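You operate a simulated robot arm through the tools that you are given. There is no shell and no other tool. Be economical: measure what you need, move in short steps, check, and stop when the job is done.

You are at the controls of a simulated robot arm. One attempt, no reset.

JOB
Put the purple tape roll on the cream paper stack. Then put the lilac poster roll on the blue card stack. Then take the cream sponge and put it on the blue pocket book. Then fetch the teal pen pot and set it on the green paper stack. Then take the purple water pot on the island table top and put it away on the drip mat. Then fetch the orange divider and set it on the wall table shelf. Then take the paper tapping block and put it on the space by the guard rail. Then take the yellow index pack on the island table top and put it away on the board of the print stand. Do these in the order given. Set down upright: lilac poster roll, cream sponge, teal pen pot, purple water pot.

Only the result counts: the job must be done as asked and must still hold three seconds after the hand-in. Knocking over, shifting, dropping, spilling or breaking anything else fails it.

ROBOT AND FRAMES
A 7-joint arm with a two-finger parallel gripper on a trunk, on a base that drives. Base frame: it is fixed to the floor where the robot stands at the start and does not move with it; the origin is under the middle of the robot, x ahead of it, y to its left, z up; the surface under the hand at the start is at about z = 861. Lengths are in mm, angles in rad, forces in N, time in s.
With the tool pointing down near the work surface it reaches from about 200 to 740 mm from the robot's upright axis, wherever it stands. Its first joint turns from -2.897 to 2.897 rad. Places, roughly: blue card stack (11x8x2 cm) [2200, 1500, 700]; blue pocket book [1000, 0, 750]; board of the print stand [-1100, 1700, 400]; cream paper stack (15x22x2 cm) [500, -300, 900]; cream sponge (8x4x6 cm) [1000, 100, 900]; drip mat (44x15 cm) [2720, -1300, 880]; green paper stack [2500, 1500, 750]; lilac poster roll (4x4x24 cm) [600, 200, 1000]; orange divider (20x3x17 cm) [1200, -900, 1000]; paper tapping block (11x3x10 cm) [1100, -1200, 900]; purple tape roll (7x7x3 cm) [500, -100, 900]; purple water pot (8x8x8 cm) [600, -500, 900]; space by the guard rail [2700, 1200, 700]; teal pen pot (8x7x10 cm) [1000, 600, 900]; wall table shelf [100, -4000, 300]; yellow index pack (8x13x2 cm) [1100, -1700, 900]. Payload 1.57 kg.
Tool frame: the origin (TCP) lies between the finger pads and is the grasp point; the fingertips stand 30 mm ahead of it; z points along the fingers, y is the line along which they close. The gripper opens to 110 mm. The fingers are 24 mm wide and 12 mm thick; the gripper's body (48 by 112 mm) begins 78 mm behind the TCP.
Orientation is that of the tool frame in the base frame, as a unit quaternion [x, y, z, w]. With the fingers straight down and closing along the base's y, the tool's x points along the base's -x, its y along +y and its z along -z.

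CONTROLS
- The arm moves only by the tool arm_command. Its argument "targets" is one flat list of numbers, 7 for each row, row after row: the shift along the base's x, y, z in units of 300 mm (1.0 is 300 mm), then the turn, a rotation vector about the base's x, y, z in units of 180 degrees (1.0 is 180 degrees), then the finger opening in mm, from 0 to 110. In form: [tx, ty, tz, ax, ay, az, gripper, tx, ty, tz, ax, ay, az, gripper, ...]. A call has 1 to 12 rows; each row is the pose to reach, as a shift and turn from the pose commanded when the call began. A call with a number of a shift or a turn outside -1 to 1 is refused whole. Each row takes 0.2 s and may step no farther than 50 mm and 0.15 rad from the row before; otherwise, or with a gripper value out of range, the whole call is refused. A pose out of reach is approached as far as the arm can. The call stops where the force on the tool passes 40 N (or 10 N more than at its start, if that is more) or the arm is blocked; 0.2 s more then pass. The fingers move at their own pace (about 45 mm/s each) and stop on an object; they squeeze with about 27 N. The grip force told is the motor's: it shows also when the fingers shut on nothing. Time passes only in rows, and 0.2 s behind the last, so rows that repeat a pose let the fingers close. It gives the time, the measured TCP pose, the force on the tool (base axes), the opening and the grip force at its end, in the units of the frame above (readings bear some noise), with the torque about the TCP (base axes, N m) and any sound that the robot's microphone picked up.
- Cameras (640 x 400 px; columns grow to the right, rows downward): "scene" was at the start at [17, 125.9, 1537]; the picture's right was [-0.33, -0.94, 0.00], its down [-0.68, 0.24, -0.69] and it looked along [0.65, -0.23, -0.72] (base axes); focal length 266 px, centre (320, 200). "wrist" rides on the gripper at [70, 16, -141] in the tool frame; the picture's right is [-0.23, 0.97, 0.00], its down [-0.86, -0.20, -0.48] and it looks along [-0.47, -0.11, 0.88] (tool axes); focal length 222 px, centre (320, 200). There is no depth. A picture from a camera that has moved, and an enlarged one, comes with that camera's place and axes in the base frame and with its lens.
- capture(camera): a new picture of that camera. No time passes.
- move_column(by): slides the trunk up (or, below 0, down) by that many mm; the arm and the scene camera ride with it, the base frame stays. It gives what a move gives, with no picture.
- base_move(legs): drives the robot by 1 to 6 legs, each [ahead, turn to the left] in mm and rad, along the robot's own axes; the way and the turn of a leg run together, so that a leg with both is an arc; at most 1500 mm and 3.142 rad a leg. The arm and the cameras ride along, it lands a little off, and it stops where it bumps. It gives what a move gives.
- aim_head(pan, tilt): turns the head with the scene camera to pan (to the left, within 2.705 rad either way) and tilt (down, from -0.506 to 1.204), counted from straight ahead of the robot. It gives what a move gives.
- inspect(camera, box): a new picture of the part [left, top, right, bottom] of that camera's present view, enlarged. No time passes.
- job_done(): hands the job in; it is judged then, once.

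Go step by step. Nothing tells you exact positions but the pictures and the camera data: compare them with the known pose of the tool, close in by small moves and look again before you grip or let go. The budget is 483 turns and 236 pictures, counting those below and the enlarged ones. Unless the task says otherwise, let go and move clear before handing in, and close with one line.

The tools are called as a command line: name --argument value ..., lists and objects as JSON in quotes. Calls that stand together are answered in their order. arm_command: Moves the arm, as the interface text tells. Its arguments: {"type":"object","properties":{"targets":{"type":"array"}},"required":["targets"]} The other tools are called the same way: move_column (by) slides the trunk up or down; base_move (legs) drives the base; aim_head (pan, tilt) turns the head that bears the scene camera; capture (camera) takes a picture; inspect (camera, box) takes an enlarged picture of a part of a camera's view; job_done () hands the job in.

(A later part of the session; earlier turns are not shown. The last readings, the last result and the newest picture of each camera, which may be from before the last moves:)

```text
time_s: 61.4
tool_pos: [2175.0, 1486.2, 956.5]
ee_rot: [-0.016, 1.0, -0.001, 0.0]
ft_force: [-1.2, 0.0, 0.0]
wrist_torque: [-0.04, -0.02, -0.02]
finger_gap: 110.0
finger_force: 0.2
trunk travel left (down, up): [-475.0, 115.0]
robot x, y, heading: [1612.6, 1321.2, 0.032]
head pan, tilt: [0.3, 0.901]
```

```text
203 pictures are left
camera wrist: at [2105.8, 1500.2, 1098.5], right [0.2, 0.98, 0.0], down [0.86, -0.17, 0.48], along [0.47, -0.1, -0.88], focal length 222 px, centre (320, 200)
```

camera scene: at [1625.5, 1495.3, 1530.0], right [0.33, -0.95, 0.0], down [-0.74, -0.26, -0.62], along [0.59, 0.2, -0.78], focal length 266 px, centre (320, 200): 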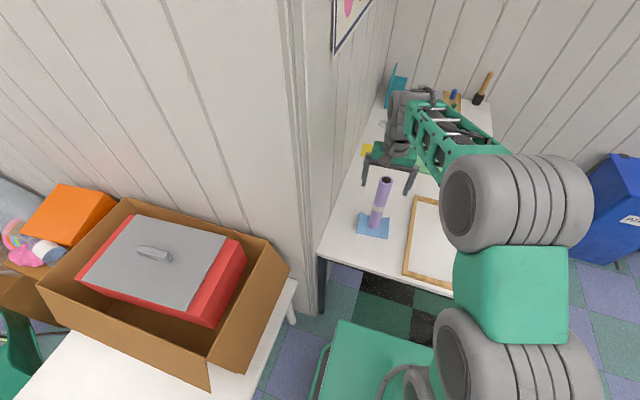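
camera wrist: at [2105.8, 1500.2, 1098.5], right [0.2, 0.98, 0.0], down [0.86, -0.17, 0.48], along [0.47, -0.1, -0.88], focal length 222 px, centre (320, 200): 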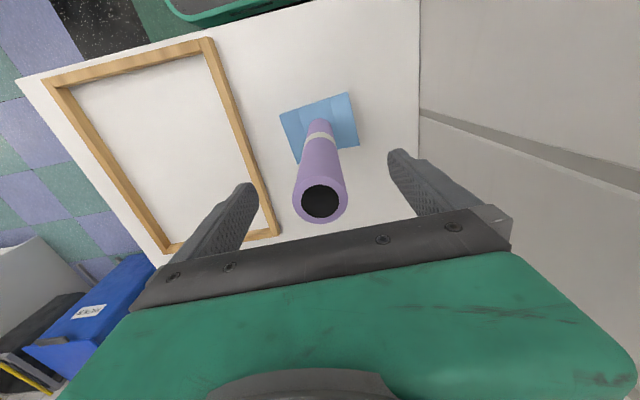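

The roll stands on the card stack. Raising straight up and retracting, then I'll look to the right for the route behind the island.

arm_command --targets '[0, 0, 0.1, 0, 0, 0, 110, 0, 0, 0.25, 0, 0, 0, 110, 0, 0, 0.4, 0, 0, 0, 110, 0, 0, 0.55, 0, 0, 0, 110, 0, 0, 0.7, 0, 0, 0, 110, 0, 0, 0.8, 0, 0, 0, 110, -0.14, -0.05, 0.8, 0, 0, 0, 110, -0.28, -0.1, 0.8, 0, 0, 0, 110, -0.42, -0.15, 0.8, 0, 0, 0, 110, -0.56, -0.2, 0.8, 0, 0, 0, 110, -0.7, -0.25, 0.8, 0, 0, 0, 110, -0.84, -0.3, 0.8, 0, 0, 0, 110]'

aim_head --pan -0.7 --tilt 0.6

capture --camera "scene"

aim_head --pan -1.6 --tilt 0.6

capture --camera "scene"

```text
time_s: 64.0
tool_pos: [1924.4, 1396.1, 1197.5]
ee_rot: [-0.016, 1.0, -0.001, -0.001]
ft_force: [0.7, 1.1, 0.1]
wrist_torque: [0.01, -0.01, 0.01]
finger_gap: 109.9
finger_force: 0.0
trunk travel left (down, up): [-475.0, 115.0]
robot x, y, heading: [1614.6, 1320.1, 0.028]
head pan, tilt: [0.3, 0.901]
```

```text
time_s: 65.2
tool_pos: [1925.4, 1395.7, 1197.1]
ee_rot: [-0.016, 1.0, 0.0, 0.0]
ft_force: [-1.2, 0.0, 0.6]
wrist_torque: [-0.04, -0.01, 0.01]
finger_gap: 110.1
finger_force: 0.1
trunk travel left (down, up): [-475.0, 115.0]
robot x, y, heading: [1615.5, 1318.9, 0.033]
head pan, tilt: [-0.7, 0.6]
```

```text
202 pictures are left
camera scene: at [1623.4, 1416.0, 1554.8], right [-0.62, -0.79, 0.0], down [-0.44, 0.35, -0.82], along [0.65, -0.51, -0.57], focal length 266 px, centre (320, 200)
```

scene: 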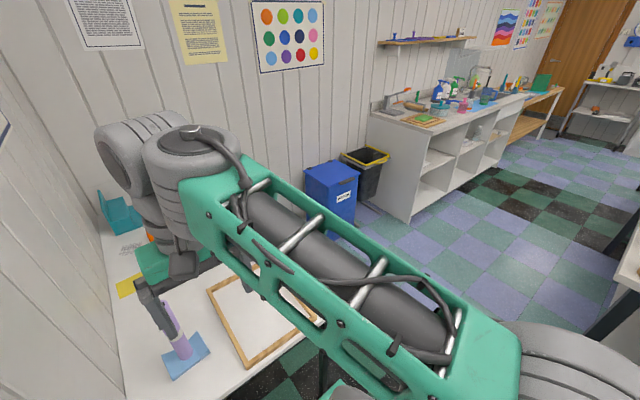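

```text
time_s: 66.4
tool_pos: [1924.1, 1396.2, 1197.5]
ee_rot: [-0.016, 1.0, -0.001, 0.001]
ft_force: [0.8, 0.0, -0.6]
wrist_torque: [0.0, 0.0, -0.01]
finger_gap: 110.1
finger_force: 0.0
trunk travel left (down, up): [-475.0, 115.0]
robot x, y, heading: [1619.0, 1322.1, 0.032]
head pan, tilt: [-1.6, 0.6]
```

```text
201 pictures are left
camera scene: at [1554.2, 1382.3, 1554.8], right [-1.0, 0.0, 0.0], down [0.0, 0.56, -0.83], along [0.0, -0.83, -0.56], focal length 266 px, centre (320, 200)
```

scene: 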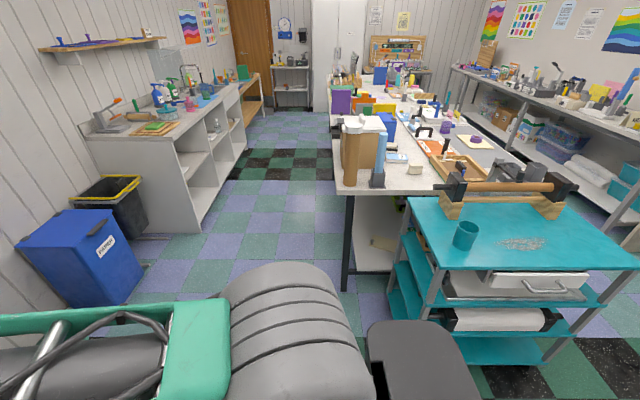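

The aisle behind the island runs between the island (far edge x about 1480) and the sink counter (front about x 2540). I'll zoom to see the space under the island and the cart.

inspect --camera "scene" --box '[300, 100, 480, 300]'

inspect --camera "scene" --box '[320, 60, 520, 190]'

```text
2.00 times, centred on (390, 200) of scene
camera zoom: at [1554.2, 1382.3, 1554.8], right [-1.0, 0.0, 0.0], down [0.0, 0.56, -0.83], along [0.0, -0.83, -0.56], focal length 532 px, centre (180, 200)
```

zoom: 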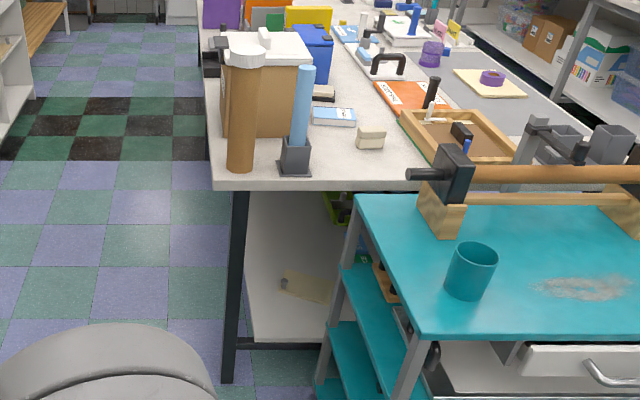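

```text
3.08 times, centred on (420, 125) of scene
camera zoom: at [1554.2, 1382.3, 1554.8], right [-1.0, 0.0, 0.0], down [0.0, 0.56, -0.83], along [0.0, -0.83, -0.56], focal length 819 px, centre (12, 431)
```

zoom: 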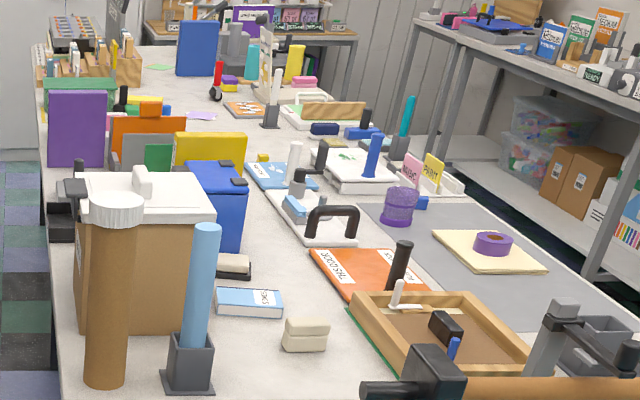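

Route: turn right, go south to about y 800, shift diagonally into the aisle. I'll do the first part and check the pose.

base_move --legs '[[0, -1.6], [500, 0], [0, 0.48], [510, 0], [0, -0.48]]'

aim_head --pan -0.6 --tilt 0.6

capture --camera "scene"

```text
time_s: 78.6
tool_pos: [1905.4, 58.5, 1198.1]
ee_rot: [0.712, 0.703, 0.0, 0.0]
ft_force: [-0.3, -0.4, -0.7]
wrist_torque: [-0.01, 0.0, -0.01]
finger_gap: 110.0
finger_force: 0.0
trunk travel left (down, up): [-475.0, 115.0]
robot x, y, heading: [1846.5, 368.9, -1.583]
head pan, tilt: [-1.6, 0.6]
```

```text
time_s: 79.8
tool_pos: [1905.6, 58.3, 1198.1]
ee_rot: [0.712, 0.702, 0.0, -0.001]
ft_force: [-0.2, -0.6, 0.1]
wrist_torque: [-0.01, 0.0, 0.0]
finger_gap: 109.9
finger_force: 0.1
trunk travel left (down, up): [-475.0, 115.0]
robot x, y, heading: [1842.6, 370.7, -1.583]
head pan, tilt: [-0.6, 0.6]
```

```text
198 pictures are left
camera scene: at [1949.7, 352.8, 1554.8], right [-0.82, 0.58, 0.0], down [0.33, 0.46, -0.83], along [-0.48, -0.67, -0.56], focal length 266 px, centre (320, 200)
```

scene: 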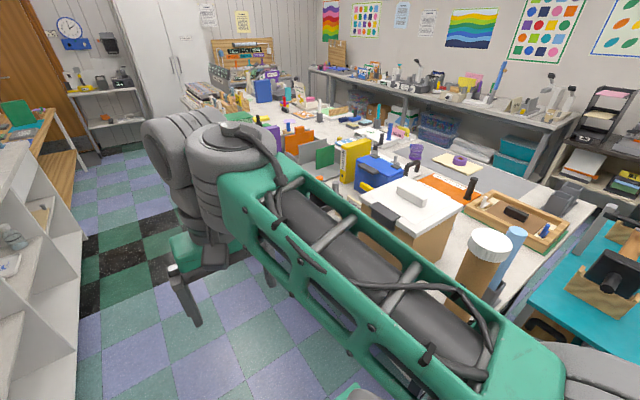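

Arm blocks part of the view. I'll advance to about y = -30, turn to face the island, and look at the space beneath it.

base_move --legs '[[400, 0], [0, -1.56]]'

aim_head --pan 0.0 --tilt 0.9

capture --camera "scene"

capture --camera "wrist"

```text
time_s: 86.0
tool_pos: [1533.3, -90.0, 1196.9]
ee_rot: [1.0, 0.014, 0.0, -0.001]
ft_force: [-0.5, 0.4, 0.6]
wrist_torque: [0.0, -0.03, -0.01]
finger_gap: 109.9
finger_force: 0.0
trunk travel left (down, up): [-475.0, 115.0]
robot x, y, heading: [1837.9, -15.1, -3.109]
head pan, tilt: [-0.6, 0.6]
```

```text
time_s: 87.0
tool_pos: [1531.7, -88.8, 1196.9]
ee_rot: [1.0, 0.014, 0.0, -0.001]
ft_force: [0.8, 0.2, 0.6]
wrist_torque: [-0.02, 0.0, -0.02]
finger_gap: 110.2
finger_force: 0.1
trunk travel left (down, up): [-475.0, 115.0]
robot x, y, heading: [1837.8, -18.7, -3.109]
head pan, tilt: [0.0, 0.901]
```

```text
197 pictures are left
camera scene: at [1829.8, -171.6, 1530.1], right [-0.03, 1.0, 0.0], down [0.78, 0.02, -0.62], along [-0.62, -0.02, -0.78], focal length 266 px, centre (320, 200)
```

scene: 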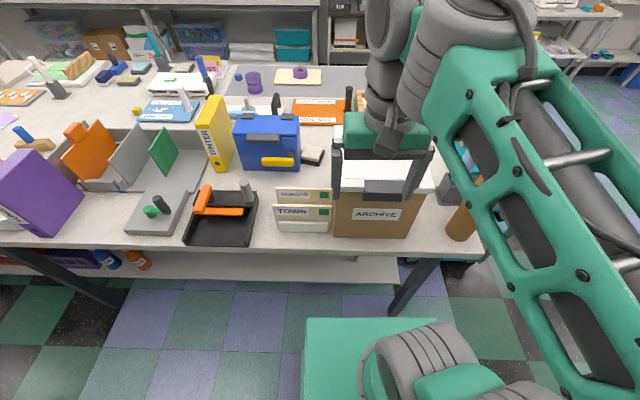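

```text
196 pictures are left
camera wrist: at [1603.3, -104.0, 1339.6], right [-0.2, -0.98, 0.0], down [-0.86, 0.17, 0.48], along [-0.47, 0.1, -0.88], focal length 222 px, centre (320, 200)
```

wrist: 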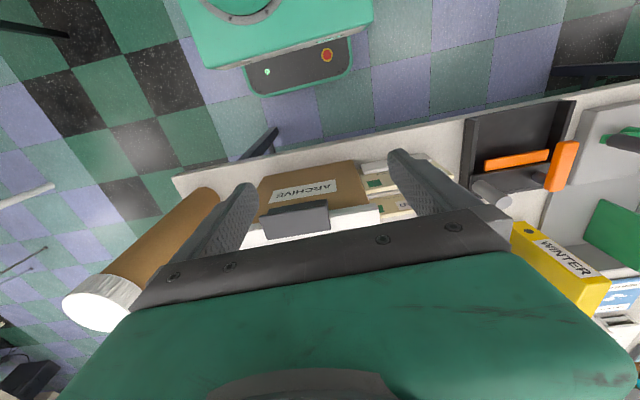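

The bottom shelf starts deep (x about 1310), so the base can slide about 150 mm under the top between the legs. I'll raise the trunk, shift y to about -60 and creep in.

move_column --by 113

base_move --legs '[[0, 0.36], [120, 0], [0, -0.39], [70, 0]]'

aim_head --pan -0.25 --tilt 0.9

capture --camera "scene"

capture --camera "wrist"

```text
time_s: 88.5
tool_pos: [1532.4, -88.6, 1309.7]
ee_rot: [1.0, 0.013, 0.001, -0.001]
ft_force: [0.8, 0.6, 0.2]
wrist_torque: [-0.04, 0.01, 0.01]
finger_gap: 110.0
finger_force: 0.0
trunk travel left (down, up): [-588.0, 2.0]
robot x, y, heading: [1840.0, -11.8, -3.111]
head pan, tilt: [0.0, 0.901]
```

```text
time_s: 92.6
tool_pos: [1345.8, -129.4, 1308.7]
ee_rot: [1.0, 0.003, 0.001, -0.001]
ft_force: [0.3, -0.8, 0.2]
wrist_torque: [0.04, -0.06, 0.0]
finger_gap: 110.1
finger_force: 0.1
trunk travel left (down, up): [-588.0, 2.0]
robot x, y, heading: [1654.4, -61.5, -3.137]
head pan, tilt: [0.0, 0.901]
```

```text
time_s: 93.3
tool_pos: [1348.5, -127.8, 1311.2]
ee_rot: [1.0, 0.003, 0.001, -0.001]
ft_force: [-0.3, -0.8, 0.8]
wrist_torque: [0.0, 0.01, 0.0]
finger_gap: 109.8
finger_force: 0.0
trunk travel left (down, up): [-588.0, 2.0]
robot x, y, heading: [1659.8, -58.3, -3.136]
head pan, tilt: [-0.25, 0.901]
```

```text
195 pictures are left
camera scene: at [1645.6, -199.3, 1643.0], right [0.24, 0.97, 0.0], down [0.76, -0.19, -0.62], along [-0.6, 0.15, -0.78], focal length 266 px, centre (320, 200)
```

scene: 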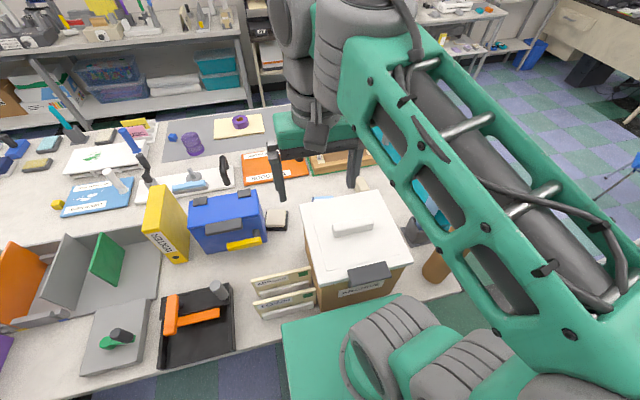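

```text
194 pictures are left
camera wrist: at [1418.3, -144.9, 1452.5], right [-0.22, -0.97, 0.0], down [-0.86, 0.2, 0.48], along [-0.47, 0.11, -0.88], focal length 222 px, centre (320, 200)
```

wrist: 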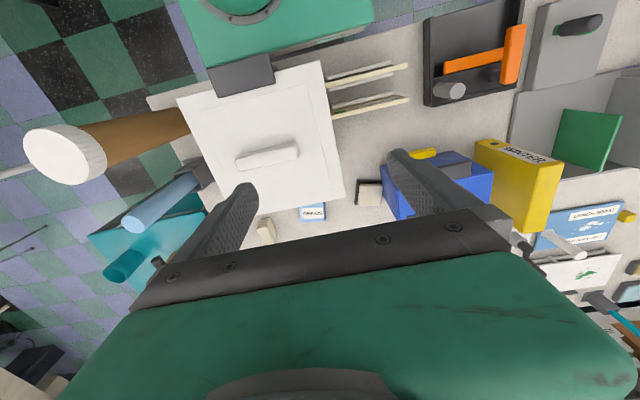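

Good position. Moving the arm out over the sponge at height, and looking.

arm_command --targets '[-0.1, 0.08, 0, 0, 0, 0, 110, -0.21, 0.16, 0, 0, 0, 0, 110, -0.32, 0.24, 0, 0, 0, 0, 110, -0.43, 0.32, 0, 0, 0, 0, 110, -0.54, 0.4, 0, 0, 0, 0, 110, -0.65, 0.48, 0, 0, 0, 0, 110, -0.76, 0.56, 0, 0, 0, 0, 110, -0.87, 0.64, -0.05, 0, 0, 0, 110, -0.97, 0.7, -0.12, 0, 0, 0, 110]'

capture --camera "wrist"

capture --camera "scene"

```text
time_s: 95.3
tool_pos: [1055.1, 83.3, 1272.0]
ee_rot: [1.0, 0.003, 0.001, 0.0]
ft_force: [-0.3, 1.2, 0.0]
wrist_torque: [0.01, -0.06, 0.04]
finger_gap: 110.0
finger_force: 0.0
trunk travel left (down, up): [-588.0, 2.0]
robot x, y, heading: [1655.2, -63.3, -3.133]
head pan, tilt: [-0.25, 0.901]
```

```text
193 pictures are left
camera wrist: at [1126.6, 66.6, 1415.1], right [-0.22, -0.97, 0.0], down [-0.86, 0.19, 0.48], along [-0.46, 0.11, -0.88], focal length 222 px, centre (320, 200)
```

wrist: 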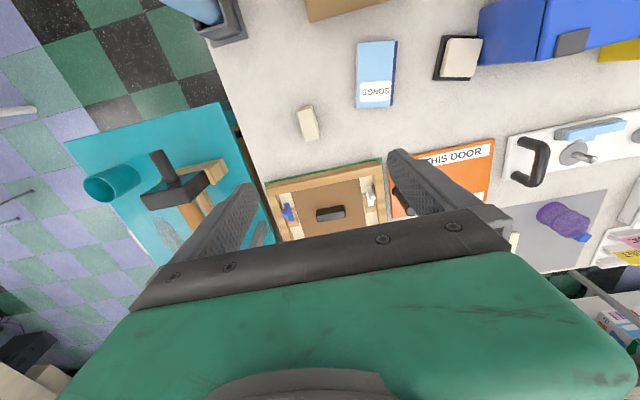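

```text
192 pictures are left
camera scene: at [1644.4, -198.7, 1643.1], right [0.24, 0.97, 0.0], down [0.76, -0.19, -0.62], along [-0.6, 0.15, -0.78], focal length 266 px, centre (320, 200)
```

scene: 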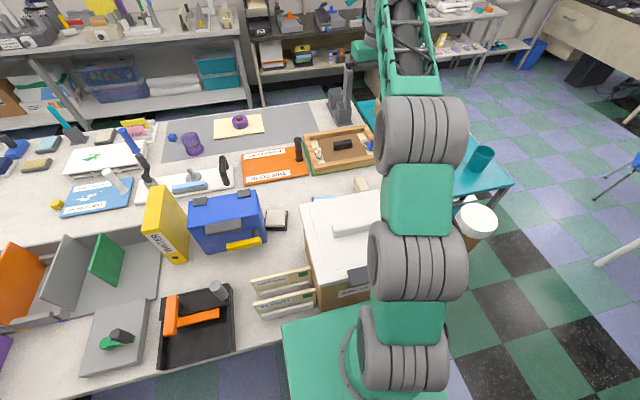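

inspect --camera "wrist" --box '[270, 20, 430, 160]'

```text
2.86 times, centred on (350, 90) of wrist
camera zoom: at [1126.6, 66.6, 1415.1], right [-0.22, -0.97, 0.0], down [-0.86, 0.19, 0.48], along [-0.46, 0.11, -0.88], focal length 635 px, centre (234, 514)
```

zoom: 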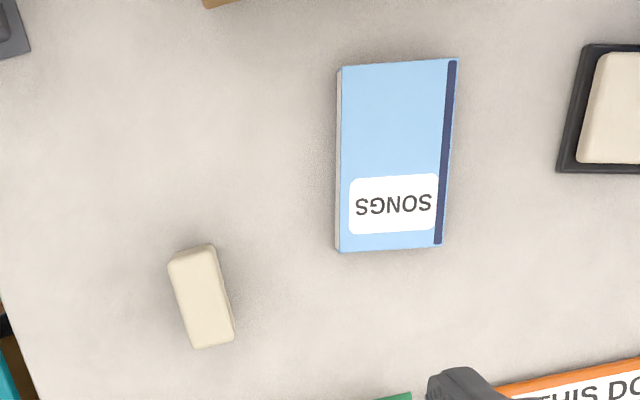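

The sponge's long side runs along x, so closing along y fits. Centre about [1051, 111]; descending partway and looking again.

arm_command --targets '[0, 0.05, -0.12, 0, 0, 0, 110, -0.01, 0.093, -0.25, 0, 0, 0, 110, -0.013, 0.093, -0.4, 0, 0, 0, 110, -0.013, 0.093, -0.55, 0, 0, 0, 110, -0.013, 0.093, -0.7, 0, 0, 0, 110, -0.013, 0.093, -0.85, 0, 0, 0, 110]'

capture --camera "wrist"

capture --camera "scene"

```text
time_s: 96.8
tool_pos: [1053.8, 111.6, 1018.7]
ee_rot: [1.0, 0.003, 0.0, -0.001]
ft_force: [-0.6, -0.1, -0.3]
wrist_torque: [0.0, -0.02, -0.02]
finger_gap: 110.0
finger_force: 0.1
trunk travel left (down, up): [-588.0, 2.0]
robot x, y, heading: [1655.4, -61.6, -3.134]
head pan, tilt: [-0.25, 0.901]
```

```text
190 pictures are left
camera wrist: at [1124.4, 96.1, 1161.0], right [-0.22, -0.97, 0.0], down [-0.86, 0.19, 0.48], along [-0.47, 0.11, -0.88], focal length 222 px, centre (320, 200)
```

wrist: 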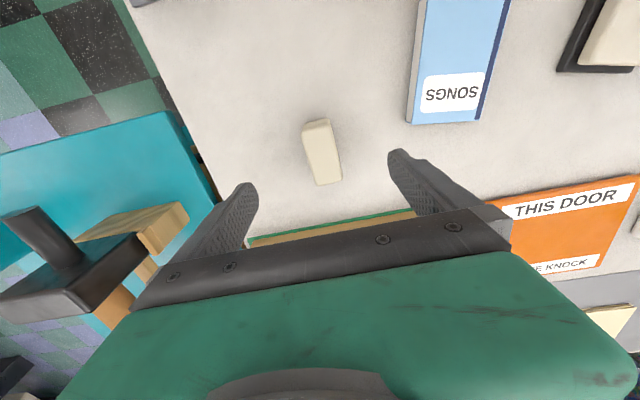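

```text
189 pictures are left
camera scene: at [1645.0, -199.5, 1643.0], right [0.24, 0.97, 0.0], down [0.76, -0.19, -0.62], along [-0.6, 0.15, -0.78], focal length 266 px, centre (320, 200)
```

scene: 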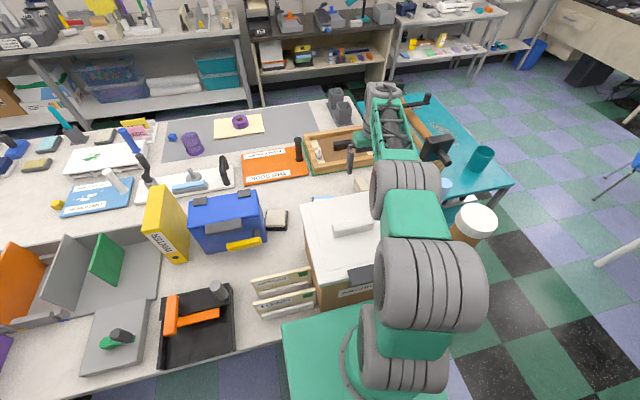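

Aligned with the sponge. The arm clears the box by enough. Descending to grip.

arm_command --targets '[0, 0, -0.13, 0, 0, 0, 110, 0.003, 0, -0.26, 0, 0, 0, 110, 0.003, 0, -0.36, 0, 0, 0, 110, 0.003, 0, -0.4, 0, 0, 0, 110, 0.003, 0, -0.4, 0, 0, 0, 0, 0.003, 0, -0.4, 0, 0, 0, 0, 0.003, 0, -0.4, 0, 0, 0, 0, 0.003, 0, -0.4, 0, 0, 0, 0, 0.003, 0, -0.4, 0, 0, 0, 0]'

capture --camera "wrist"

```text
time_s: 98.8
tool_pos: [1053.7, 107.9, 901.2]
ee_rot: [1.0, 0.003, 0.0, -0.001]
ft_force: [0.0, 0.6, 0.4]
wrist_torque: [-0.01, 0.03, 0.03]
finger_gap: 35.5
finger_force: 18.5
trunk travel left (down, up): [-588.0, 2.0]
robot x, y, heading: [1657.3, -62.9, -3.136]
head pan, tilt: [-0.25, 0.901]
```

```text
188 pictures are left
camera wrist: at [1124.2, 92.6, 1042.8], right [-0.22, -0.97, 0.0], down [-0.86, 0.2, 0.48], along [-0.47, 0.11, -0.88], focal length 222 px, centre (320, 200)
```

wrist: 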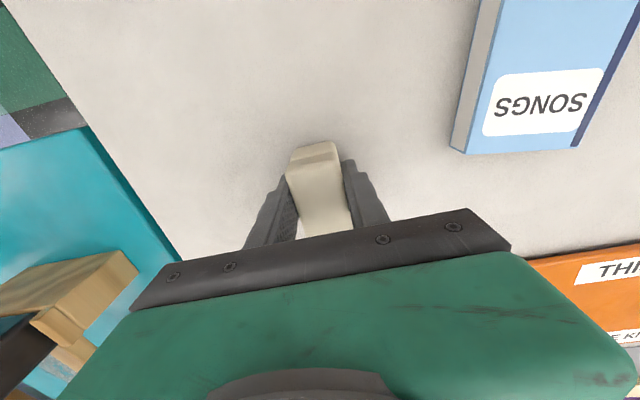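

Sponge is held. I'll lift slowly; the book's centre is about [1110, -45], and to keep clear of the archive box I'll aim for x about 1096.

arm_command --targets '[0, 0, 0, 0, 0, 0, 0, 0, 0, 0.02, 0, 0, 0, 0, 0, 0, 0.06, 0, 0, 0, 0, 0, 0, 0.12, 0, 0, 0, 0, 0, 0, 0.19, 0, 0, 0, 0, 0, 0, 0.25, 0, 0, 0, 0]'

capture --camera "wrist"

inspect --camera "scene" --box '[270, 60, 450, 280]'

```text
time_s: 100.2
tool_pos: [1055.4, 109.6, 974.3]
ee_rot: [1.0, 0.002, 0.001, 0.0]
ft_force: [-0.1, 0.2, -0.1]
wrist_torque: [0.01, -0.02, 0.01]
finger_gap: 35.5
finger_force: 26.6
trunk travel left (down, up): [-588.0, 2.0]
robot x, y, heading: [1657.4, -64.7, -3.14]
head pan, tilt: [-0.25, 0.901]
```

```text
187 pictures are left
camera wrist: at [1125.4, 93.5, 1117.2], right [-0.22, -0.97, 0.0], down [-0.86, 0.2, 0.48], along [-0.46, 0.11, -0.88], focal length 222 px, centre (320, 200)
```

wrist: 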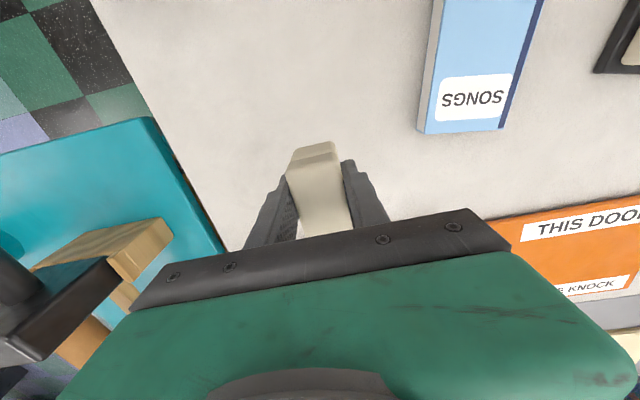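

```text
1.82 times, centred on (360, 170) of scene
camera zoom: at [1645.6, -199.2, 1643.0], right [0.24, 0.97, 0.0], down [0.76, -0.19, -0.62], along [-0.6, 0.15, -0.78], focal length 484 px, centre (247, 254)
```

zoom: 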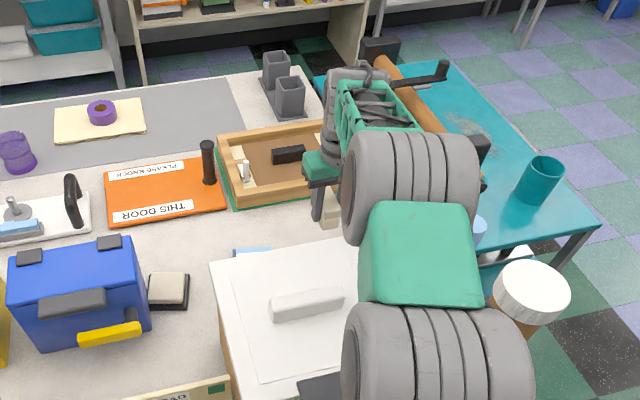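

Clear of the box in height. Moving over the book, then looking.

arm_command --targets '[0.03, -0.08, 0, 0, 0, 0, 0, 0.06, -0.19, 0, 0, 0, 0, 0, 0.09, -0.31, 0, 0, 0, 0, 0, 0.12, -0.43, 0, 0, 0, 0, 0, 0.137, -0.51, 0, 0, 0, 0, 0]'

capture --camera "wrist"

capture --camera "scene"

```text
time_s: 101.3
tool_pos: [1095.8, -44.2, 975.0]
ee_rot: [1.0, 0.002, 0.0, 0.0]
ft_force: [1.2, -0.3, -0.2]
wrist_torque: [0.01, 0.02, 0.0]
finger_gap: 35.1
finger_force: 26.8
trunk travel left (down, up): [-588.0, 2.0]
robot x, y, heading: [1654.3, -61.7, -3.136]
head pan, tilt: [-0.25, 0.901]
```

```text
185 pictures are left
camera wrist: at [1166.6, -60.9, 1116.7], right [-0.22, -0.97, 0.0], down [-0.86, 0.2, 0.48], along [-0.47, 0.11, -0.88], focal length 222 px, centre (320, 200)
```

wrist: 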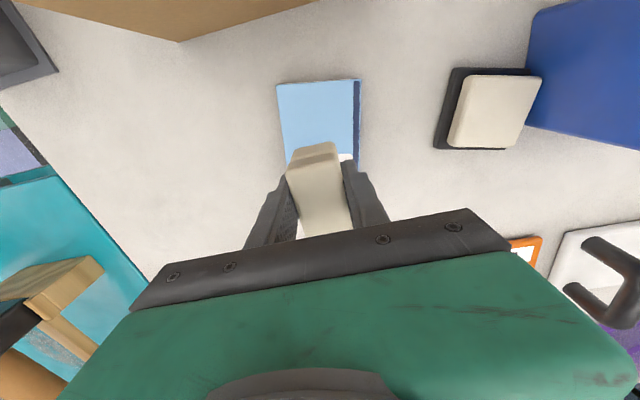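

```text
184 pictures are left
camera scene: at [1645.6, -199.5, 1643.0], right [0.24, 0.97, 0.0], down [0.76, -0.19, -0.62], along [-0.6, 0.15, -0.78], focal length 266 px, centre (320, 200)
```

scene: 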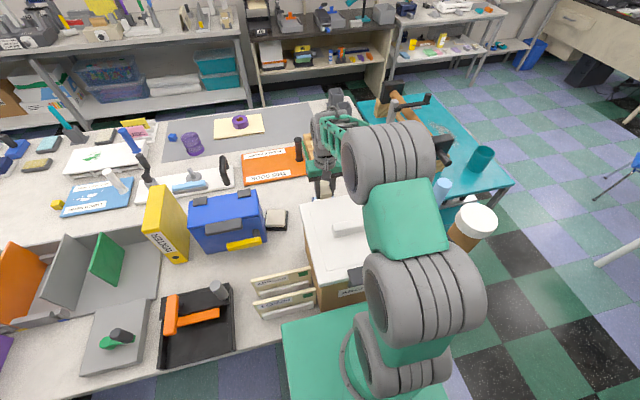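

The sponge sits over the book. Lowering to contact.

arm_command --targets '[0, 0, -0.06, 0, 0, 0, 0, 0, 0, -0.11, 0, 0, 0, 0, 0, 0, -0.13, 0, 0, 0, 0]'

arm_command --targets '[0, 0, -0.008, 0, 0, 0, 0, 0, 0, -0.015, 0, 0, 0, 0]'

arm_command --targets '[0, 0, -0.006, 0, 0, 0, 0, 0, 0, -0.012, 0, 0, 0, 0]'

capture --camera "wrist"

```text
time_s: 102.2
tool_pos: [1096.1, -44.7, 935.7]
ee_rot: [1.0, 0.002, 0.001, -0.001]
ft_force: [0.2, -0.3, 0.2]
wrist_torque: [0.02, 0.02, 0.0]
finger_gap: 35.4
finger_force: 27.0
trunk travel left (down, up): [-588.0, 2.0]
robot x, y, heading: [1656.3, -61.9, -3.139]
head pan, tilt: [-0.25, 0.901]
```

```text
time_s: 102.8
tool_pos: [1095.4, -45.0, 930.4]
ee_rot: [1.0, 0.002, 0.001, -0.002]
ft_force: [0.7, -0.9, 0.1]
wrist_torque: [-0.01, 0.01, 0.0]
finger_gap: 35.1
finger_force: 27.1
trunk travel left (down, up): [-588.0, 2.0]
robot x, y, heading: [1656.1, -61.3, -3.139]
head pan, tilt: [-0.25, 0.901]
```

```text
time_s: 103.3
tool_pos: [1095.7, -44.1, 927.5]
ee_rot: [1.0, 0.002, 0.001, -0.001]
ft_force: [-0.4, 1.0, -0.8]
wrist_torque: [0.01, 0.01, 0.01]
finger_gap: 35.2
finger_force: 26.7
trunk travel left (down, up): [-588.0, 2.0]
robot x, y, heading: [1658.9, -58.8, -3.135]
head pan, tilt: [-0.25, 0.901]
```

```text
183 pictures are left
camera wrist: at [1165.1, -60.3, 1069.4], right [-0.22, -0.97, 0.0], down [-0.86, 0.2, 0.48], along [-0.47, 0.11, -0.88], focal length 222 px, centre (320, 200)
```

wrist: 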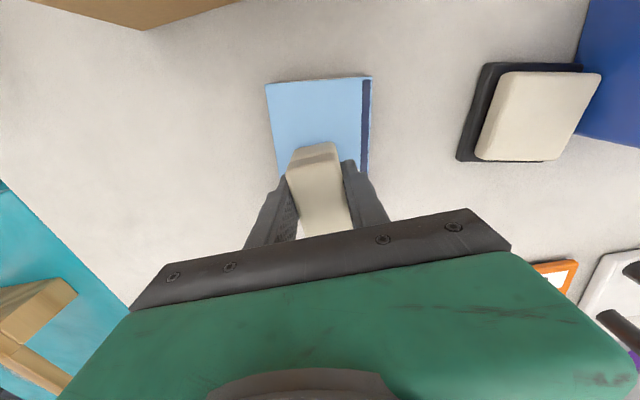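

arm_command --targets '[0, 0, -0.006, 0, 0, 0, 0, 0, 0, -0.012, 0, 0, 0, 0]'

arm_command --targets '[0, 0, -0.006, 0, 0, 0, 0, 0, 0, -0.012, 0, 0, 0, 0]'

```text
time_s: 104.0
tool_pos: [1094.1, -44.6, 924.3]
ee_rot: [1.0, 0.002, 0.001, -0.001]
ft_force: [0.9, 0.8, 5.0]
wrist_torque: [-0.06, -0.04, 0.03]
finger_gap: 34.9
finger_force: 27.0
trunk travel left (down, up): [-588.0, 2.0]
robot x, y, heading: [1655.0, -56.4, -3.138]
head pan, tilt: [-0.25, 0.901]
```

```text
time_s: 104.5
tool_pos: [1093.8, -44.6, 923.4]
ee_rot: [1.0, 0.002, -0.002, -0.001]
ft_force: [4.0, 0.7, 31.7]
wrist_torque: [-0.04, -0.61, 0.01]
finger_gap: 35.3
finger_force: 27.2
trunk travel left (down, up): [-588.0, 2.0]
robot x, y, heading: [1659.9, -60.9, -3.137]
head pan, tilt: [-0.25, 0.901]
```

Contact made. Easing up and releasing.

arm_command --targets '[0, 0, 0.01, 0, 0, 0, 0, 0, 0, 0.01, 0, 0, 0, 40, 0, 0, 0.01, 0, 0, 0, 60, 0, 0, 0.01, 0, 0, 0, 80, 0, 0, 0.03, 0, 0, 0, 90, 0, 0, 0.1, 0, 0, 0, 90, 0, 0, 0.22, 0, 0, 0, 90, 0, 0, 0.36, 0, 0, 0, 90, 0, 0, 0.5, 0, 0, 0, 90]'

capture --camera "wrist"

```text
time_s: 106.5
tool_pos: [1095.4, -43.4, 1072.7]
ee_rot: [1.0, 0.002, 0.001, 0.0]
ft_force: [0.5, -0.2, 0.1]
wrist_torque: [0.01, 0.0, -0.02]
finger_gap: 90.1
finger_force: 0.0
trunk travel left (down, up): [-588.0, 2.0]
robot x, y, heading: [1658.2, -61.6, -3.14]
head pan, tilt: [-0.25, 0.901]
```

```text
182 pictures are left
camera wrist: at [1166.4, -59.4, 1214.9], right [-0.22, -0.97, 0.0], down [-0.86, 0.2, 0.48], along [-0.46, 0.11, -0.88], focal length 222 px, centre (320, 200)
```

wrist: 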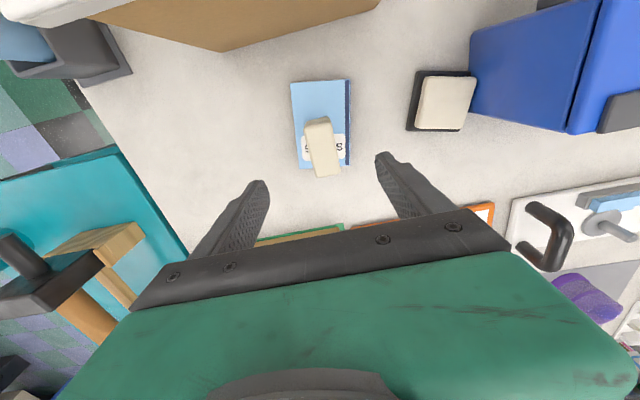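

inspect --camera "wrist" --box '[270, 60, 380, 200]'

```text
2.86 times, centred on (325, 130) of wrist
camera zoom: at [1166.4, -59.4, 1214.9], right [-0.22, -0.97, 0.0], down [-0.86, 0.2, 0.48], along [-0.46, 0.11, -0.88], focal length 635 px, centre (306, 400)
```

zoom: 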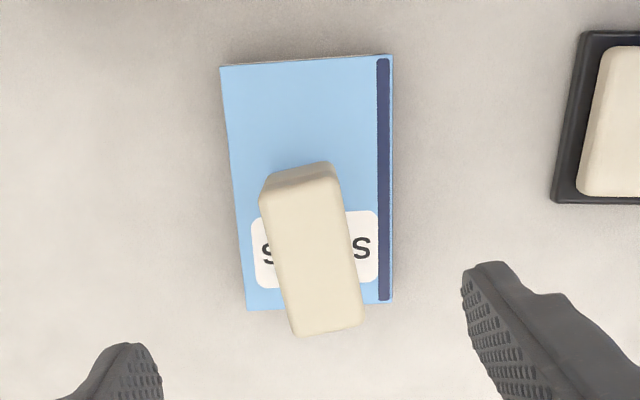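

The sponge stands fully on the book. Next I raise the arm, retract, and back out of the table.

arm_command --targets '[0, 0, 0.15, 0, 0, 0, 110, 0, 0, 0.3, 0, 0, 0, 110, 0, 0, 0.45, 0, 0, 0, 110, 0, 0, 0.6, 0, 0, 0, 110, 0, 0, 0.75, 0, 0, 0, 110, 0.13, 0, 0.79, 0, 0, 0, 110, 0.27, 0, 0.79, 0, 0, 0, 110, 0.41, 0, 0.79, 0, 0, 0, 110, 0.55, 0, 0.79, 0, 0, 0, 110, 0.69, -0.05, 0.79, 0, 0, 0, 110, 0.83, -0.1, 0.79, 0, 0, 0, 110]'

base_move --legs '[[-250, 0]]'

aim_head --pan -0.9 --tilt 0.7

capture --camera "scene"

```text
time_s: 109.0
tool_pos: [1347.6, -75.5, 1305.4]
ee_rot: [1.0, 0.002, -0.001, -0.001]
ft_force: [0.5, 0.0, -0.4]
wrist_torque: [0.0, 0.06, 0.01]
finger_gap: 110.1
finger_force: 0.0
trunk travel left (down, up): [-588.0, 2.0]
robot x, y, heading: [1656.6, -59.3, -3.136]
head pan, tilt: [-0.25, 0.901]
```

```text
time_s: 110.8
tool_pos: [1596.9, -74.1, 1306.8]
ee_rot: [1.0, 0.003, 0.001, -0.001]
ft_force: [-0.4, 0.1, 0.2]
wrist_torque: [-0.02, 0.03, -0.02]
finger_gap: 109.9
finger_force: 0.0
trunk travel left (down, up): [-588.0, 2.0]
robot x, y, heading: [1906.4, -60.1, -3.134]
head pan, tilt: [-0.25, 0.901]
```

```text
time_s: 111.8
tool_pos: [1595.1, -73.6, 1306.3]
ee_rot: [1.0, 0.002, 0.001, -0.001]
ft_force: [-0.1, 0.8, -0.3]
wrist_torque: [0.01, 0.01, 0.01]
finger_gap: 109.8
finger_force: 0.0
trunk travel left (down, up): [-588.0, 2.0]
robot x, y, heading: [1909.5, -56.0, -3.133]
head pan, tilt: [-0.901, 0.7]
```

```text
180 pictures are left
camera scene: at [1916.0, -149.8, 1659.2], right [0.78, 0.63, 0.0], down [0.4, -0.5, -0.76], along [-0.48, 0.6, -0.64], focal length 266 px, centre (320, 200)
```

scene: 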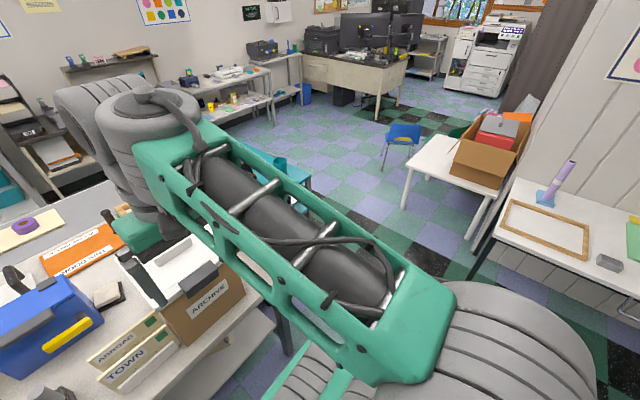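

Now driving north past the island corner and turning to face the cart.

base_move --legs '[[0, -1.575], [640, 0], [0, 1.57], [230, 0]]'

aim_head --pan 0.0 --tilt 0.75

capture --camera "scene"

capture --camera "wrist"

```text
time_s: 124.3
tool_pos: [1354.2, 547.8, 1305.7]
ee_rot: [1.0, 0.011, 0.001, -0.001]
ft_force: [0.5, -0.8, -0.2]
wrist_torque: [0.0, -0.01, -0.01]
finger_gap: 109.9
finger_force: 0.2
trunk travel left (down, up): [-588.0, 2.0]
robot x, y, heading: [1662.7, 567.5, -3.119]
head pan, tilt: [-0.901, 0.7]
```

```text
time_s: 125.5
tool_pos: [1354.0, 547.9, 1305.5]
ee_rot: [1.0, 0.01, 0.0, 0.0]
ft_force: [-0.5, -0.5, 0.1]
wrist_torque: [0.0, 0.03, -0.02]
finger_gap: 109.7
finger_force: 0.1
trunk travel left (down, up): [-588.0, 2.0]
robot x, y, heading: [1666.3, 567.1, -3.118]
head pan, tilt: [0.0, 0.75]
```

```text
179 pictures are left
camera scene: at [1647.4, 409.6, 1655.0], right [-0.02, 1.0, 0.0], down [0.68, 0.01, -0.73], along [-0.73, -0.01, -0.68], focal length 266 px, centre (320, 200)
```

scene: 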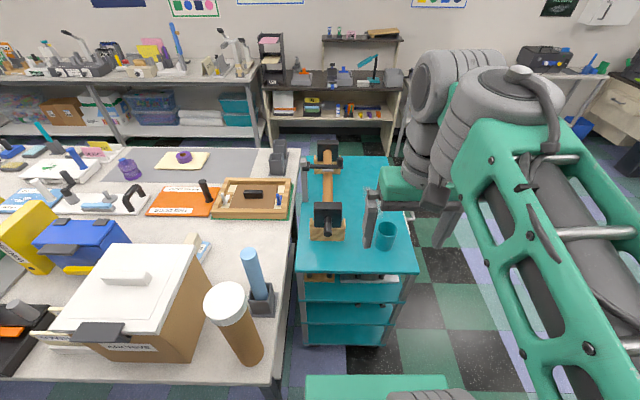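

```text
178 pictures are left
camera wrist: at [1425.3, 533.0, 1447.8], right [-0.21, -0.98, 0.0], down [-0.86, 0.18, 0.48], along [-0.47, 0.1, -0.88], focal length 222 px, centre (320, 200)
```

wrist: 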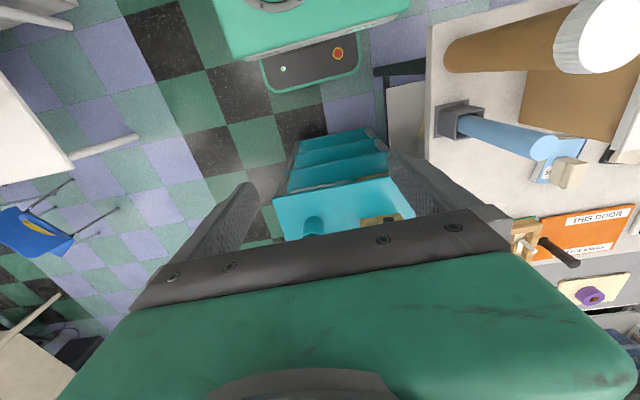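

The pot is on the cart's near-left corner. I'll move the arm closer above and look again.

arm_command --targets '[-0.12, 0.05, 0, 0, 0, 0, 110, -0.25, 0.1, -0.02, 0, 0, 0, 110, -0.38, 0.15, -0.05, 0, 0, 0, 110, -0.51, 0.2, -0.1, 0, 0, 0, 110, -0.63, 0.23, -0.15, 0, 0, 0, 110]'

capture --camera "wrist"

capture --camera "scene"

```text
time_s: 126.7
tool_pos: [1163.1, 617.8, 1259.1]
ee_rot: [1.0, 0.01, 0.001, 0.001]
ft_force: [-0.4, -0.3, 0.6]
wrist_torque: [-0.02, 0.0, 0.04]
finger_gap: 110.0
finger_force: 0.1
trunk travel left (down, up): [-588.0, 2.0]
robot x, y, heading: [1667.0, 566.6, -3.119]
head pan, tilt: [0.0, 0.75]
```

```text
177 pictures are left
camera wrist: at [1233.9, 603.1, 1401.3], right [-0.21, -0.98, 0.0], down [-0.86, 0.18, 0.48], along [-0.47, 0.1, -0.88], focal length 222 px, centre (320, 200)
```

wrist: 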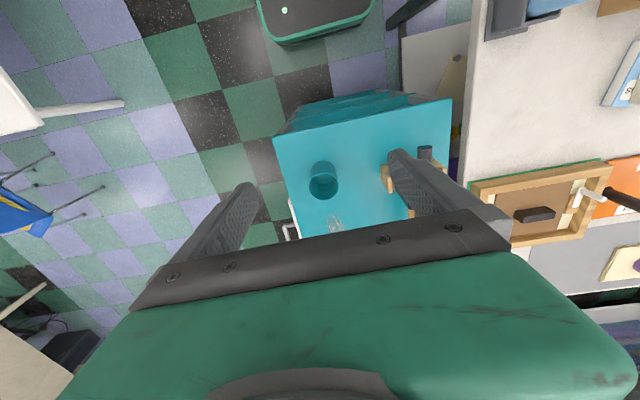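

```text
176 pictures are left
camera scene: at [1646.4, 409.8, 1655.0], right [-0.02, 1.0, 0.0], down [0.68, 0.01, -0.73], along [-0.73, -0.02, -0.68], focal length 266 px, centre (320, 200)
```

scene: 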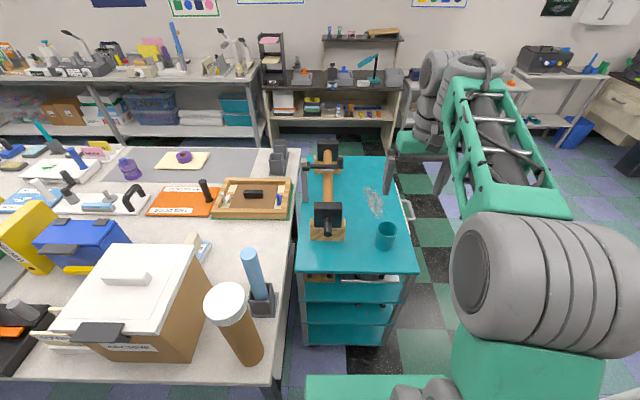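

Pot top is about [1031, 638] at z about 940. Descending over it to check.

arm_command --targets '[-0.12, 0.02, -0.05, 0, 0, 0, 110, -0.25, 0.04, -0.1, 0, 0, 0, 110, -0.37, 0.06, -0.17, 0, 0, 0, 110, -0.43, 0.067, -0.3, 0, 0, 0, 110, -0.43, 0.067, -0.45, 0, 0, 0, 110, -0.43, 0.067, -0.6, 0, 0, 0, 110, -0.43, 0.067, -0.75, 0, 0, 0, 110]'

capture --camera "wrist"

inspect --camera "scene" --box '[280, 140, 480, 290]'

```text
time_s: 128.3
tool_pos: [1038.2, 637.2, 1036.6]
ee_rot: [1.0, 0.009, 0.0, -0.001]
ft_force: [0.7, 0.1, -0.1]
wrist_torque: [0.02, -0.04, 0.0]
finger_gap: 109.9
finger_force: 0.0
trunk travel left (down, up): [-588.0, 2.0]
robot x, y, heading: [1663.3, 569.0, -3.125]
head pan, tilt: [0.0, 0.75]
```

```text
175 pictures are left
camera wrist: at [1108.2, 621.5, 1177.7], right [-0.21, -0.98, 0.0], down [-0.86, 0.18, 0.48], along [-0.47, 0.1, -0.88], focal length 222 px, centre (320, 200)
```

wrist: 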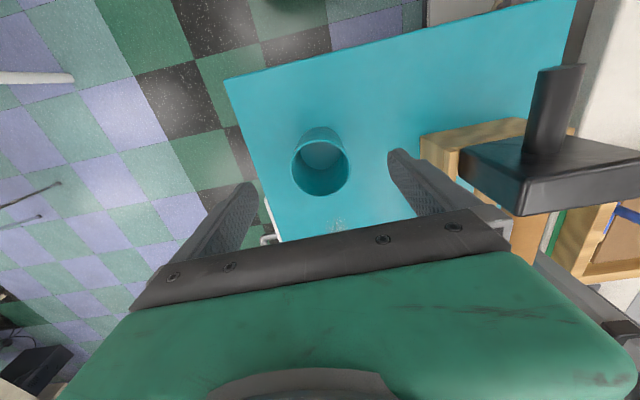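

```text
2.67 times, centred on (380, 215) of scene
camera zoom: at [1646.7, 410.3, 1655.1], right [-0.02, 1.0, 0.0], down [0.68, 0.01, -0.73], along [-0.73, -0.02, -0.68], focal length 710 px, centre (160, 160)
```

zoom: 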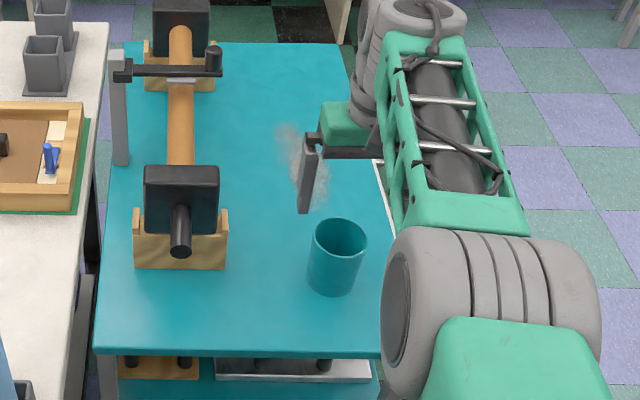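

The pot's rim looks lower, near z 890, at about [1005, 641]. Adjusting and lowering a bit, looking again.

arm_command --targets '[-0.06, 0.01, -0.08, 0, 0, 0, 110, -0.11, 0.013, -0.2, 0, 0, 0, 110, -0.11, 0.013, -0.25, 0, 0, 0, 110]'

capture --camera "wrist"

```text
time_s: 129.1
tool_pos: [1003.2, 640.7, 960.7]
ee_rot: [1.0, 0.01, 0.0, 0.0]
ft_force: [-0.6, 0.0, 0.8]
wrist_torque: [-0.05, 0.01, -0.02]
finger_gap: 110.0
finger_force: 0.1
trunk travel left (down, up): [-588.0, 2.0]
robot x, y, heading: [1666.4, 564.4, -3.121]
head pan, tilt: [0.0, 0.75]
```

```text
173 pictures are left
camera wrist: at [1074.5, 624.8, 1103.0], right [-0.21, -0.98, 0.0], down [-0.86, 0.18, 0.48], along [-0.47, 0.1, -0.88], focal length 222 px, centre (320, 200)
```

wrist: 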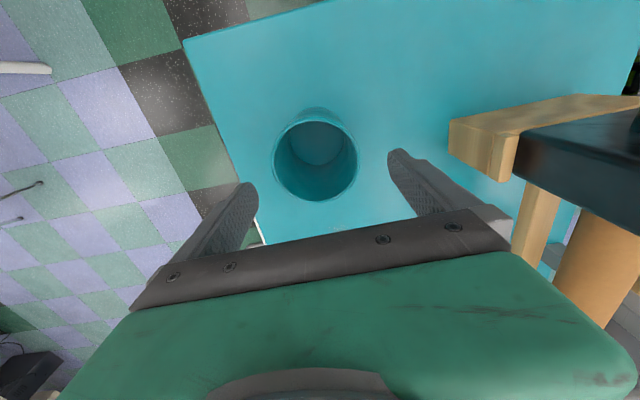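

Rim centre about [1012, 643], z about 905. Descending around it and gripping.

arm_command --targets '[0.03, 0.007, -0.02, 0, 0, 0, 110, 0.03, 0.007, -0.12, 0, 0, 0, 110, 0.03, 0.007, -0.22, 0, 0, 0, 110, 0.03, 0.007, -0.29, 0, 0, 0, 110]'

capture --camera "wrist"

```text
time_s: 130.1
tool_pos: [1011.5, 643.2, 872.5]
ee_rot: [1.0, 0.011, 0.001, -0.001]
ft_force: [-0.1, -0.5, 0.6]
wrist_torque: [-0.01, -0.01, 0.02]
finger_gap: 110.1
finger_force: 0.1
trunk travel left (down, up): [-588.0, 2.0]
robot x, y, heading: [1664.7, 566.2, -3.122]
head pan, tilt: [0.0, 0.75]
```

```text
172 pictures are left
camera wrist: at [1082.5, 627.2, 1015.8], right [-0.21, -0.98, 0.0], down [-0.86, 0.18, 0.48], along [-0.47, 0.1, -0.88], focal length 222 px, centre (320, 200)
```

wrist: 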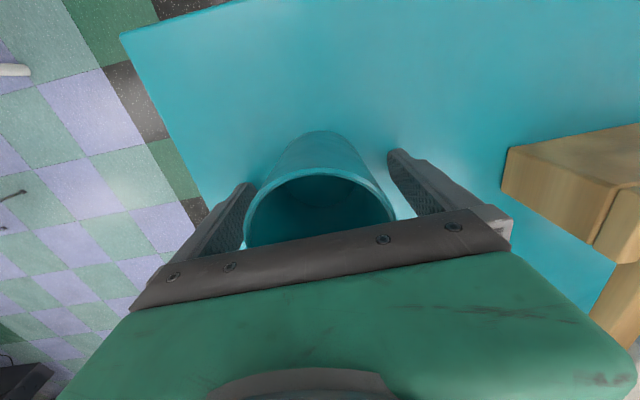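

arm_command --targets '[0, 0, 0, 0, 0, 0, 0, 0, 0, 0, 0, 0, 0, 0, 0, 0, 0, 0, 0, 0, 0, 0, 0, 0, 0, 0, 0, 0, 0, 0, 0, 0, 0, 0, 0, 0, 0, 0.015, 0, 0, 0, 0, 0, 0, 0.04, 0, 0, 0, 0, 0, 0, 0.08, 0, 0, 0, 0, 0, 0, 0.14, 0, 0, 0, 0]'

capture --camera "wrist"

capture --camera "scene"

```text
time_s: 132.1
tool_pos: [1011.9, 642.4, 914.3]
ee_rot: [1.0, 0.01, 0.001, -0.001]
ft_force: [-0.1, -0.5, -1.4]
wrist_torque: [0.03, 0.0, 0.01]
finger_gap: 72.0
finger_force: 26.9
trunk travel left (down, up): [-588.0, 2.0]
robot x, y, heading: [1663.8, 567.7, -3.117]
head pan, tilt: [0.0, 0.75]
```

```text
171 pictures are left
camera wrist: at [1083.2, 627.7, 1057.6], right [-0.21, -0.98, 0.0], down [-0.86, 0.18, 0.48], along [-0.47, 0.1, -0.88], focal length 222 px, centre (320, 200)
```

wrist: 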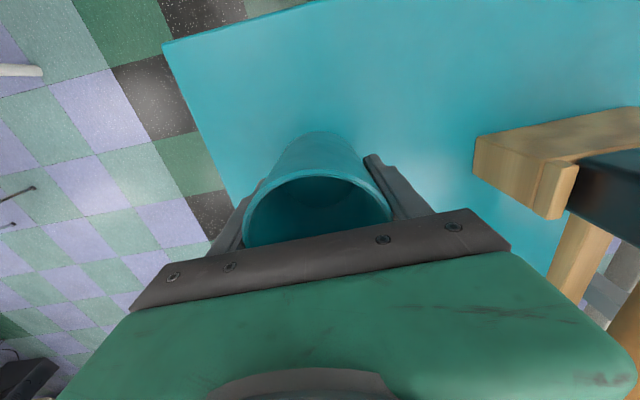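

```text
170 pictures are left
camera scene: at [1647.5, 409.6, 1654.9], right [-0.02, 1.0, 0.0], down [0.68, 0.01, -0.73], along [-0.73, -0.02, -0.68], focal length 266 px, centre (320, 200)
```

scene: 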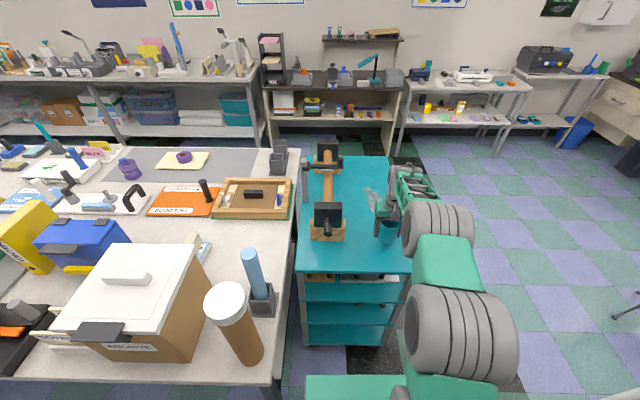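

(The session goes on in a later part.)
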